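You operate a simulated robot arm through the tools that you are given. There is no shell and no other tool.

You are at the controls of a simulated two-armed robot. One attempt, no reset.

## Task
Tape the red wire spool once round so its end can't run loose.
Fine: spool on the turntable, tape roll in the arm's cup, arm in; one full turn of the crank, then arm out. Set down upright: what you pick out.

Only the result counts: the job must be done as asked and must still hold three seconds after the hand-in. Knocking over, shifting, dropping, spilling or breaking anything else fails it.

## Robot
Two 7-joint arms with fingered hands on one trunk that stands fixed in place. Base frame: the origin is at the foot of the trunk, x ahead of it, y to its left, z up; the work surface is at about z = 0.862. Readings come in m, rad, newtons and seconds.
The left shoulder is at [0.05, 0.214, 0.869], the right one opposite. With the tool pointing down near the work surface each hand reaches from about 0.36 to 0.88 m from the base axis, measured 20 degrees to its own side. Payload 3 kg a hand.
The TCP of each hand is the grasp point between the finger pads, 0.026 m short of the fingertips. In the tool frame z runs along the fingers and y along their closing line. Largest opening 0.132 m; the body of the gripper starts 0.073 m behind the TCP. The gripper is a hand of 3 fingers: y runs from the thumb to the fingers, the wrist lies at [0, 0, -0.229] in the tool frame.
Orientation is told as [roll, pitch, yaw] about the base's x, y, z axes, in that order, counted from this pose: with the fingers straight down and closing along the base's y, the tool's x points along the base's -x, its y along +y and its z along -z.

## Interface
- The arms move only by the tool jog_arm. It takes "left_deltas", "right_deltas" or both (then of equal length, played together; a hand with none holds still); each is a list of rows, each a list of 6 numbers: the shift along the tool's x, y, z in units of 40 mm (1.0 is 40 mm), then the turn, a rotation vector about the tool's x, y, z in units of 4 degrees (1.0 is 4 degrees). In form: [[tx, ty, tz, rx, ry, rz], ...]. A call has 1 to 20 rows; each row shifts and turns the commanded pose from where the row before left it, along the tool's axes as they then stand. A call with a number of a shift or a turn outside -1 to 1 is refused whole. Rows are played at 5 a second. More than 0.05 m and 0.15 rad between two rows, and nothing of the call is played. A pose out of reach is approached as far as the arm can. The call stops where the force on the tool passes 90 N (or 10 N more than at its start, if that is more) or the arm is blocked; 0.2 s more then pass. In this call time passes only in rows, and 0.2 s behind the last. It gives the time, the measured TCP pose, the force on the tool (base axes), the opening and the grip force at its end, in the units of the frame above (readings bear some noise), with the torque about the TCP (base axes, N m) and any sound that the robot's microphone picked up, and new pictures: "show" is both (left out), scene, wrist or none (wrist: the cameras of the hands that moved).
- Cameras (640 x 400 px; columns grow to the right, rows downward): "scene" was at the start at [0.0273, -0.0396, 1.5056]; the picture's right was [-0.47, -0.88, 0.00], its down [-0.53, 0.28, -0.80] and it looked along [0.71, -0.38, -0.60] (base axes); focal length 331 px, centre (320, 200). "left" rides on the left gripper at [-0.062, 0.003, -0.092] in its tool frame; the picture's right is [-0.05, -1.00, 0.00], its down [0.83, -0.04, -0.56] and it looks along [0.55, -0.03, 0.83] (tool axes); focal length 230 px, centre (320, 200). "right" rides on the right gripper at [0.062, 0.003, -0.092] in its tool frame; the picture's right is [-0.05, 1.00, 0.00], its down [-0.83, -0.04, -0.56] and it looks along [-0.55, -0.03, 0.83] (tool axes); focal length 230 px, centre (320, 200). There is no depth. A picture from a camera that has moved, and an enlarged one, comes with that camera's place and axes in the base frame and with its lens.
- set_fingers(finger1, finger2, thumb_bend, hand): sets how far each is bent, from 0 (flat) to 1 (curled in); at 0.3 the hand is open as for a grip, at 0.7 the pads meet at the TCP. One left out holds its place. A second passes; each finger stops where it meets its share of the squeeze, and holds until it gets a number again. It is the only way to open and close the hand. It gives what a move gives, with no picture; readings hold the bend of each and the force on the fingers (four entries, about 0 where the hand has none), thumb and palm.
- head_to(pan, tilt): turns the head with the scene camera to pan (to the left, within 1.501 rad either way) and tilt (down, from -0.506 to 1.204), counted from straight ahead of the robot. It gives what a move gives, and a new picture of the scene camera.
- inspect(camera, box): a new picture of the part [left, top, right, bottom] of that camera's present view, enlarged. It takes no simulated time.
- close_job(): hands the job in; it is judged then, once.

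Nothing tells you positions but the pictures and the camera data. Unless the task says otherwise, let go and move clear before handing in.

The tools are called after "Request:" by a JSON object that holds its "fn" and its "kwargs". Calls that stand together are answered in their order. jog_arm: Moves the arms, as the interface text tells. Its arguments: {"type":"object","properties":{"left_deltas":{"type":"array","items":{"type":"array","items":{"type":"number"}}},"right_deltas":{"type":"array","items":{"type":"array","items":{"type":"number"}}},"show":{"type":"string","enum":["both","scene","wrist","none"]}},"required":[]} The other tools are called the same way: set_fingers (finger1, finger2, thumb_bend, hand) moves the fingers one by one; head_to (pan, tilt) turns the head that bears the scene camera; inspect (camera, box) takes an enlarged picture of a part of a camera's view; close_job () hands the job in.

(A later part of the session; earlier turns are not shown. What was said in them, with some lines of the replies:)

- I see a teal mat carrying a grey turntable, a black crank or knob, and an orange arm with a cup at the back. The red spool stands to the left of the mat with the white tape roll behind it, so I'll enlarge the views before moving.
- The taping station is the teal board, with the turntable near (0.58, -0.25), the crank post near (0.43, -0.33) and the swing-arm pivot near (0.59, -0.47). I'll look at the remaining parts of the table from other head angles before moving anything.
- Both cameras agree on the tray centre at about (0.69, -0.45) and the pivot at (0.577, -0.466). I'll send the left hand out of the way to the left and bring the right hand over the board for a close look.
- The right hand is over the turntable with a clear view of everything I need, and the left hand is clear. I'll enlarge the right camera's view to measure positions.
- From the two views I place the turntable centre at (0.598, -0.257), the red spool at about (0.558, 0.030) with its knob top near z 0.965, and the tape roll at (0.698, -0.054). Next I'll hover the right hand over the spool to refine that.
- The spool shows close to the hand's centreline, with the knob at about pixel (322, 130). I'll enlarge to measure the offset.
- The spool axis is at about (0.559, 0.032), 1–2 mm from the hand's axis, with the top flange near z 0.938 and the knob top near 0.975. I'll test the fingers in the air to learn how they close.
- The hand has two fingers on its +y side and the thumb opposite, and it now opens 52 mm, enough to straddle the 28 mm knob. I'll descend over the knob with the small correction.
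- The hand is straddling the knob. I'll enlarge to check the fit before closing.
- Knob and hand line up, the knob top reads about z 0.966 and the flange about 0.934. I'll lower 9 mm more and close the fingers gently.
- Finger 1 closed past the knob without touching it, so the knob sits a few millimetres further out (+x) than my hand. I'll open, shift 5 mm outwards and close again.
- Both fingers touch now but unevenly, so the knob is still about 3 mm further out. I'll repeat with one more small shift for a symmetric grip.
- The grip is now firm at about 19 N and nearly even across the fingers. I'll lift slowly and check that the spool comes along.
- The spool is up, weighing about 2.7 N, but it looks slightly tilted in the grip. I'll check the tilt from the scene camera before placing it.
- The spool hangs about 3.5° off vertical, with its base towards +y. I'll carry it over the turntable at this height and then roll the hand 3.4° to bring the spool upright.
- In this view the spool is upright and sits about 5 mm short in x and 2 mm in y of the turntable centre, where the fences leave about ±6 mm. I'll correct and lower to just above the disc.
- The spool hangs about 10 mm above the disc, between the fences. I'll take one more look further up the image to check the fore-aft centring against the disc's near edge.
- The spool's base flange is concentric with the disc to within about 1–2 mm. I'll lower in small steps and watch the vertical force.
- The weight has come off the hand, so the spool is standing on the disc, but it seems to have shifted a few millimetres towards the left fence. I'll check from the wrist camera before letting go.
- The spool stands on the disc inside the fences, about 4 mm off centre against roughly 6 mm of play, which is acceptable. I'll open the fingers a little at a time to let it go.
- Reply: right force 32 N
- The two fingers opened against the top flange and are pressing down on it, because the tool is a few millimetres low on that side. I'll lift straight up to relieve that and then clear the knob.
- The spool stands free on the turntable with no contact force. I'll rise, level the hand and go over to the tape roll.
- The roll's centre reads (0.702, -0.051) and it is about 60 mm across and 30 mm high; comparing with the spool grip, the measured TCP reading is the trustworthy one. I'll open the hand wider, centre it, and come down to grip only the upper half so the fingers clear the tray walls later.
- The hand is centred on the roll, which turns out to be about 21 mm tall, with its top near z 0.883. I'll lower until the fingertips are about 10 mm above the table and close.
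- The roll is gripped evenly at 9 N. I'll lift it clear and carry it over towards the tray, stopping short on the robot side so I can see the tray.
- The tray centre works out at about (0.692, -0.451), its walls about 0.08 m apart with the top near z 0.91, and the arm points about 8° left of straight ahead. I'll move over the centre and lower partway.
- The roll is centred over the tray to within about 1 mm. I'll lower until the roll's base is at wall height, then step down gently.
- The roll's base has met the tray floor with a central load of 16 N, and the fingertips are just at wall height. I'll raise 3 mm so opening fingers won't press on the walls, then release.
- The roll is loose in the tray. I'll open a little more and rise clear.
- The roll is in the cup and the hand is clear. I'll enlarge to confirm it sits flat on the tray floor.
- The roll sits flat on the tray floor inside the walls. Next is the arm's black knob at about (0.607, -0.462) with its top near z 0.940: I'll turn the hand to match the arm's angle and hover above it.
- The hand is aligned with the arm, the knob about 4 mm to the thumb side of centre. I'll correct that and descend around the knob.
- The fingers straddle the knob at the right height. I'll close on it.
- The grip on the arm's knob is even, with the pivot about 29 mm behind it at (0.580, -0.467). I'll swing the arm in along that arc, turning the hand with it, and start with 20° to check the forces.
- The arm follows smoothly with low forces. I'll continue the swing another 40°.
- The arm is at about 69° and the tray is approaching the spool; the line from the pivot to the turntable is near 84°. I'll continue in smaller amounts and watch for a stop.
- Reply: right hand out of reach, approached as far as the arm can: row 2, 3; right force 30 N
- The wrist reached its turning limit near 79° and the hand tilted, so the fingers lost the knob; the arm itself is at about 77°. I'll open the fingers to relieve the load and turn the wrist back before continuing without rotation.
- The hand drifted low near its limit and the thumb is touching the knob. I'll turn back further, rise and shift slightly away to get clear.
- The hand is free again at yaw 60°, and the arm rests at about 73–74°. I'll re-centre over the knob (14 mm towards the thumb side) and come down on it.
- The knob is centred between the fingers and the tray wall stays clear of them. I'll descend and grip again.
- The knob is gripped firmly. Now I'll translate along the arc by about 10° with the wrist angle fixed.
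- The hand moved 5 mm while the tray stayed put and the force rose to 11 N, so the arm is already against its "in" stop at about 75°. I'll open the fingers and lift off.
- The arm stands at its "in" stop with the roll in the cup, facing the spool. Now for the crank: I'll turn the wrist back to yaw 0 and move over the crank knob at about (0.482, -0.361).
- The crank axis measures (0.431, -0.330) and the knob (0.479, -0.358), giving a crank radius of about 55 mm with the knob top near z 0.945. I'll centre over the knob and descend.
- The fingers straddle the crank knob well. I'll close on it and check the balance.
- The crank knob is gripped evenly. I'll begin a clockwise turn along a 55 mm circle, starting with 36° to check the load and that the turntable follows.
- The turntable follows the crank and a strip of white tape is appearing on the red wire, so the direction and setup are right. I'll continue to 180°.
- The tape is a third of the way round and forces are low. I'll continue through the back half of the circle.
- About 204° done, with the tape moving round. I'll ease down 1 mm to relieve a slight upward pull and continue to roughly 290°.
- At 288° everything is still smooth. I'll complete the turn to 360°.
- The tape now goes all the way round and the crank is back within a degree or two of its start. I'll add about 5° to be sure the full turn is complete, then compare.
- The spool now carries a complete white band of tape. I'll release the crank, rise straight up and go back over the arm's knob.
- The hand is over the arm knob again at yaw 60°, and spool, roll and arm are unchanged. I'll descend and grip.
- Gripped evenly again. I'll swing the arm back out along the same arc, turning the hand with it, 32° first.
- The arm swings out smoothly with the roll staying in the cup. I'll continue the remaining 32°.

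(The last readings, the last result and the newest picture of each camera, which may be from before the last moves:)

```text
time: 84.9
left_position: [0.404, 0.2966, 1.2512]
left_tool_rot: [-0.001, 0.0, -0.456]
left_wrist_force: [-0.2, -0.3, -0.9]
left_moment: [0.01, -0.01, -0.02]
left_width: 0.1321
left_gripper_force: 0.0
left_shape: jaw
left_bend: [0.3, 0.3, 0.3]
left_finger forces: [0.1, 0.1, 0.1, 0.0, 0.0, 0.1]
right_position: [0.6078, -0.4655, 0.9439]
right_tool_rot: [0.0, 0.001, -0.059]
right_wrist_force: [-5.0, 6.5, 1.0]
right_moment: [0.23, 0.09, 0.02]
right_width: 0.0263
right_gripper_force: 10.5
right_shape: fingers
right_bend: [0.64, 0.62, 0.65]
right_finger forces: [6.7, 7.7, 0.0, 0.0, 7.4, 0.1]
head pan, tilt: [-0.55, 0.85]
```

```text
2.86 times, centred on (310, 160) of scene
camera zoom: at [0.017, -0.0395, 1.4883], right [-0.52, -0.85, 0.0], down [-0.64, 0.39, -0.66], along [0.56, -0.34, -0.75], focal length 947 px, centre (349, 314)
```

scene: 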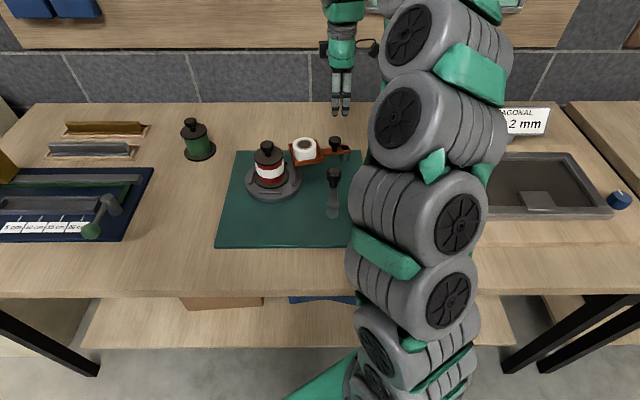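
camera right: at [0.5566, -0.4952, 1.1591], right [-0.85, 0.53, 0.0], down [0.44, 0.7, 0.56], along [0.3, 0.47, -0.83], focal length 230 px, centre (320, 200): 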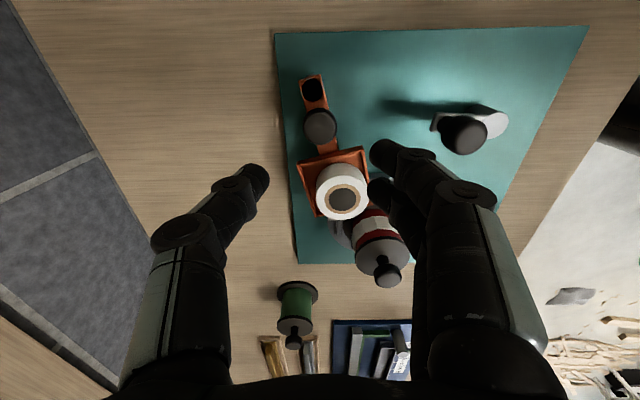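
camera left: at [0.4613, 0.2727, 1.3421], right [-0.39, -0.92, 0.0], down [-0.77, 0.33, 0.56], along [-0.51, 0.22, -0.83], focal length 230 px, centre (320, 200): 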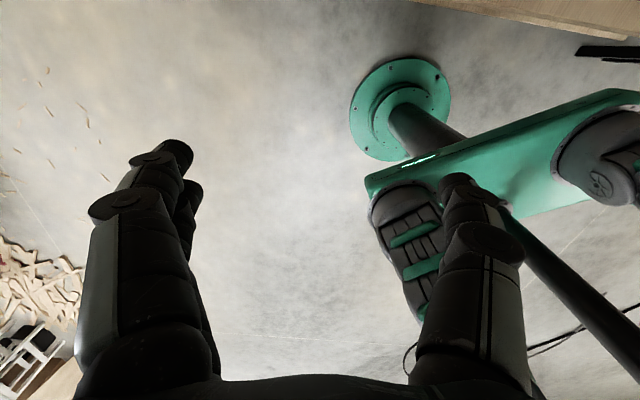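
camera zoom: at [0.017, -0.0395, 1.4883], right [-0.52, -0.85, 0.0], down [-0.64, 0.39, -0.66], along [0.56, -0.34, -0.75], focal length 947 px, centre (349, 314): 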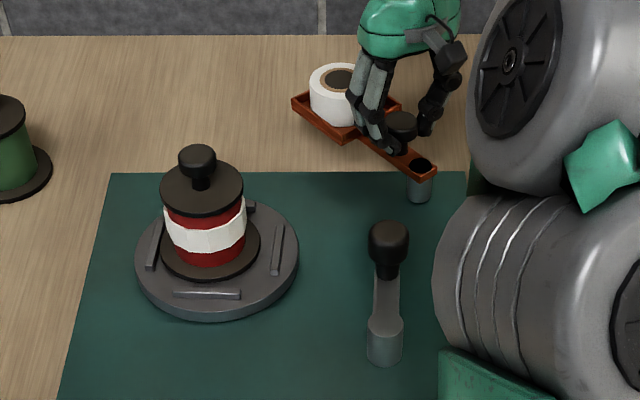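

The knob is back at its original place (0.609, -0.463) with resistance rising, so the arm is at its "out" stop. I'll open the fingers, lift off and retreat to view everything.

Request:
{"fn": "set_fingers", "kwargs": {"hand": "right", "finger1": 0.53, "finger2": 0.53, "thumb_bend": 0.53}}

Request:
{"fn": "jog_arm", "kwargs": {"right_deltas": [[0, 0.06, 0, 0, 0, 0], [0, 0, -0.4, 0, 0, 0], [0, 0, -0.8, 0, 0, 0], [0, 0, -0.95, 0, 0, 0], [0, 0, -0.95, 0, 0, 0], [0, 0, -0.95, 0, 0, 0]], "show": "both"}}

Request:
{"fn": "inspect", "kwargs": {"camera": "right", "box": [220, 40, 440, 240]}}

Request:
{"fn": "inspect", "kwargs": {"camera": "scene", "box": [280, 90, 370, 170]}}

Request:
{"fn": "inspect", "kwargs": {"camera": "scene", "box": [240, 130, 330, 210]}}

```text
time: 85.9
left_position: [0.4045, 0.298, 1.2509]
left_tool_rot: [0.001, 0.0, -0.456]
left_wrist_force: [0.0, -0.2, -0.1]
left_moment: [-0.02, 0.02, 0.05]
left_width: 0.132
left_gripper_force: 0.1
left_shape: jaw
left_bend: [0.3, 0.3, 0.3]
left_finger forces: [0.0, 0.1, 0.0, 0.0, 0.0, 0.0]
right_position: [0.6071, -0.466, 0.9441]
right_tool_rot: [-0.001, 0.001, -0.058]
right_wrist_force: [0.6, 0.0, 0.4]
right_moment: [-0.02, 0.04, -0.03]
right_width: 0.0572
right_gripper_force: 0.1
right_shape: fingers
right_bend: [0.53, 0.53, 0.53]
right_finger forces: [0.0, 0.1, 0.1, 0.0, 0.0, 0.1]
head pan, tilt: [-0.55, 0.85]
```

```text
time: 87.3
left_position: [0.4034, 0.2959, 1.2507]
left_tool_rot: [0.0, 0.001, -0.457]
left_wrist_force: [0.6, -0.7, 1.1]
left_moment: [0.02, -0.02, -0.02]
left_width: 0.1322
left_gripper_force: 0.1
left_shape: jaw
left_bend: [0.3, 0.3, 0.3]
left_finger forces: [0.0, 0.0, 0.1, 0.0, 0.1, 0.1]
right_position: [0.6077, -0.4619, 1.104]
right_tool_rot: [0.0, 0.0, -0.058]
right_wrist_force: [-0.1, 0.9, 0.7]
right_moment: [-0.02, 0.0, -0.01]
right_width: 0.057
right_gripper_force: 0.0
right_shape: fingers
right_bend: [0.53, 0.53, 0.53]
right_finger forces: [0.0, 0.1, 0.1, 0.1, 0.0, 0.0]
head pan, tilt: [-0.55, 0.85]
camera right: at [0.5484, -0.4556, 1.1973], right [0.11, 0.99, 0.0], down [0.83, -0.09, 0.56], along [0.55, -0.06, -0.83], focal length 230 px, centre (320, 200)
```

scene: 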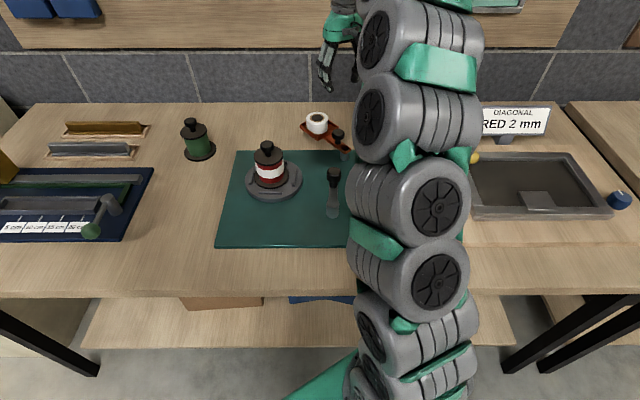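
right: 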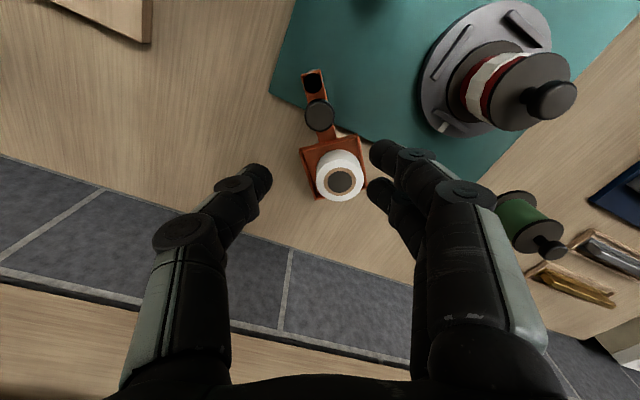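

```text
2.00 times, centred on (330, 140) of right
camera zoom: at [0.5484, -0.4556, 1.1973], right [0.11, 0.99, 0.0], down [0.83, -0.09, 0.56], along [0.55, -0.06, -0.83], focal length 460 px, centre (300, 320)
```

zoom: 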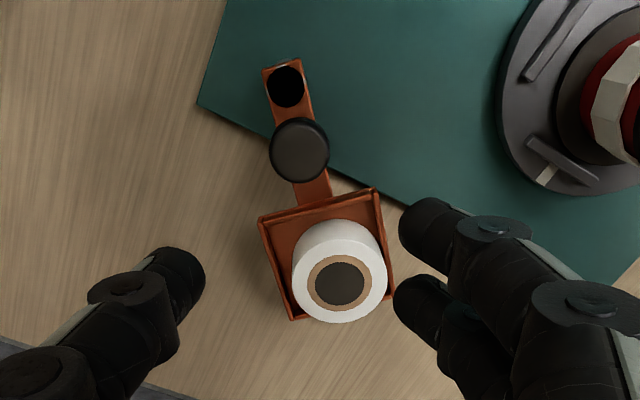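

```text
5.00 times, centred on (325, 130) of scene
camera zoom: at [0.017, -0.0396, 1.4883], right [-0.52, -0.85, 0.0], down [-0.64, 0.39, -0.66], along [0.56, -0.34, -0.75], focal length 1657 px, centre (295, 550)
```

zoom: 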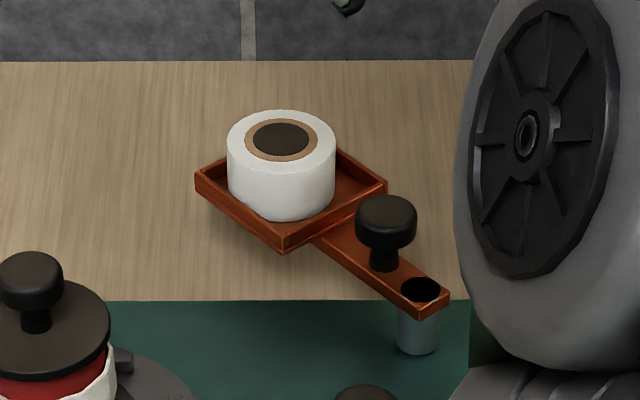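

```text
5.00 times, centred on (285, 170) of scene
camera zoom: at [0.017, -0.0396, 1.4883], right [-0.52, -0.85, 0.0], down [-0.64, 0.39, -0.66], along [0.56, -0.34, -0.75], focal length 1657 px, centre (495, 350)
```

zoom: 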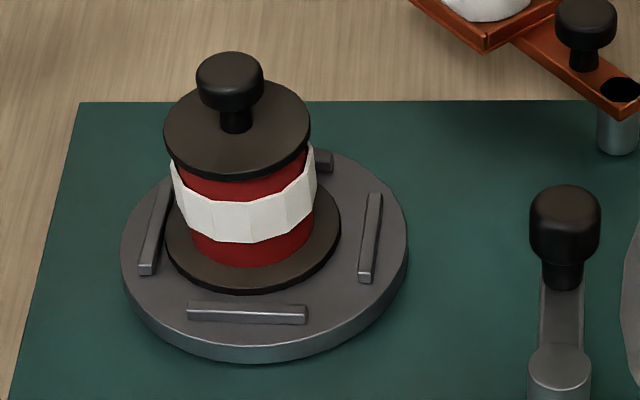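

The arm is back in its original out position with the roll in the cup, and the spool stands upright on the turntable with a full band of tape. I'll retreat the right hand well clear and take a final look.

Request:
{"fn": "jog_arm", "kwargs": {"right_deltas": [[0, 0, -0.6, 0, 0, 0], [0.593, -0.065, -0.15, 0, 0, 0], [0.593, -0.065, -0.15, 0, 0, 0], [0.593, -0.065, -0.15, 0, 0, 0], [0.593, -0.065, -0.15, 0, 0, 0], [0.593, -0.065, -0.15, 0, 0, 0], [0.593, -0.065, -0.15, 0, 0, 0], [0.593, -0.065, -0.15, 0, 0, 0], [0.593, -0.065, -0.15, 0, 0, 0]], "show": "both"}}

Request:
{"fn": "inspect", "kwargs": {"camera": "scene", "box": [210, 100, 390, 250]}}

Request:
{"fn": "inspect", "kwargs": {"camera": "right", "box": [300, 0, 640, 220]}}

```text
time: 89.3
left_position: [0.4037, 0.2961, 1.2515]
left_tool_rot: [-0.001, 0.0, -0.456]
left_wrist_force: [0.5, 0.0, -0.1]
left_moment: [-0.04, 0.01, 0.0]
left_width: 0.1318
left_gripper_force: 0.0
left_shape: jaw
left_bend: [0.3, 0.3, 0.3]
left_finger forces: [0.0, 0.1, 0.0, 0.0, 0.1, 0.0]
right_position: [0.4185, -0.4721, 1.1785]
right_tool_rot: [0.0, -0.001, -0.06]
right_wrist_force: [0.6, -0.3, 0.2]
right_moment: [-0.05, 0.01, -0.04]
right_width: 0.0572
right_gripper_force: 0.0
right_shape: fingers
right_bend: [0.53, 0.53, 0.53]
right_finger forces: [0.0, 0.0, 0.0, 0.0, 0.1, 0.0]
head pan, tilt: [-0.55, 0.85]
camera right: at [0.3583, -0.4654, 1.2695], right [0.11, 0.99, 0.0], down [0.83, -0.09, 0.55], along [0.55, -0.06, -0.83], focal length 230 px, centre (320, 200)
```

scene: 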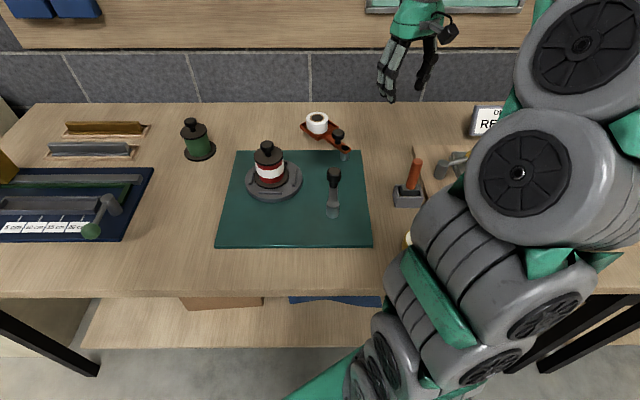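
right: 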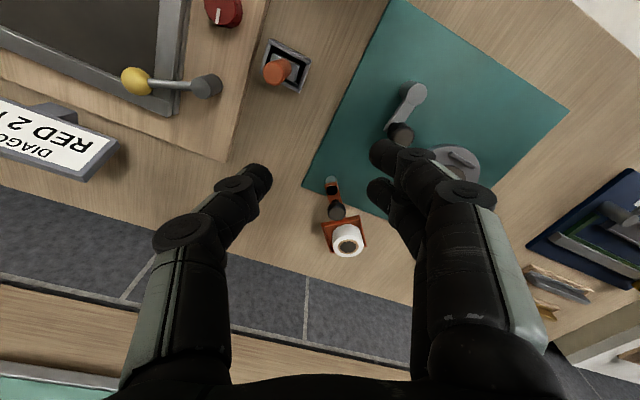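

```text
2.67 times, centred on (300, 175) of scene
camera zoom: at [0.0171, -0.0396, 1.4883], right [-0.52, -0.85, 0.0], down [-0.64, 0.39, -0.66], along [0.56, -0.34, -0.75], focal length 884 px, centre (373, 267)
```

zoom: 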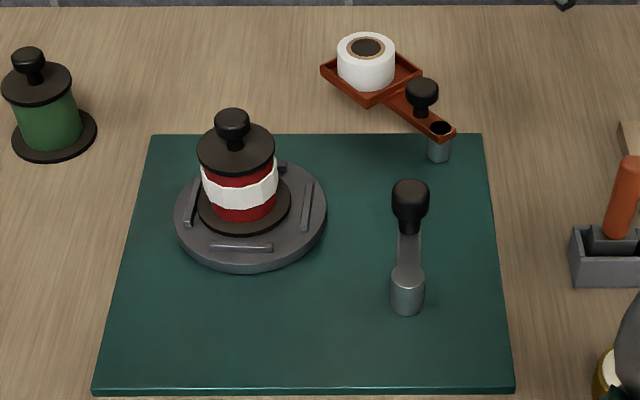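

```text
1.82 times, centred on (470, 110) of right
camera zoom: at [0.3583, -0.4654, 1.2695], right [0.11, 0.99, 0.0], down [0.83, -0.09, 0.55], along [0.55, -0.06, -0.83], focal length 418 px, centre (47, 364)
```

zoom: 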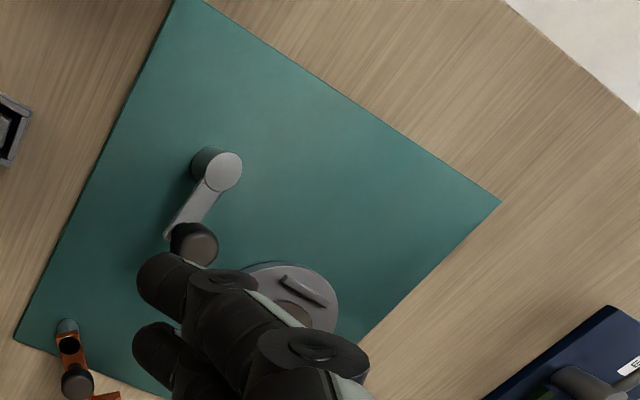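

The red spool stands upright on the turntable with a full band of tape. The roll is upright in the cup, the arm is out, the crank is at rest after one full turn, nothing else has moved, and both hands are clear, so I'm handing it in.

Request:
{"fn": "close_job", "kwargs": {}}

```text
The job is handed in.
```

I taped the red spool once round and handed the job in; the hand-in was accepted, but I haven't been shown a verdict.

- **Spool:** it stands upright on the turntable, about 4 mm off centre but inside the fences. The white band looks complete from every side I could see; I had no camera on the far side.
- **Crank:** I gave it one full clockwise turn plus about 3° extra, so the tape slightly overlaps its start.
- **Tape roll and arm:** the roll sits upright in the arm's cup. I swung the arm in to its stop, and afterwards back to where it started.
- **Everything else:** nothing else looked moved in the final pictures, and both hands are empty and clear.

I read "Set down upright: what you pick out" as covering the spool and the roll, so I left the spool on the turntable instead of taking it off.
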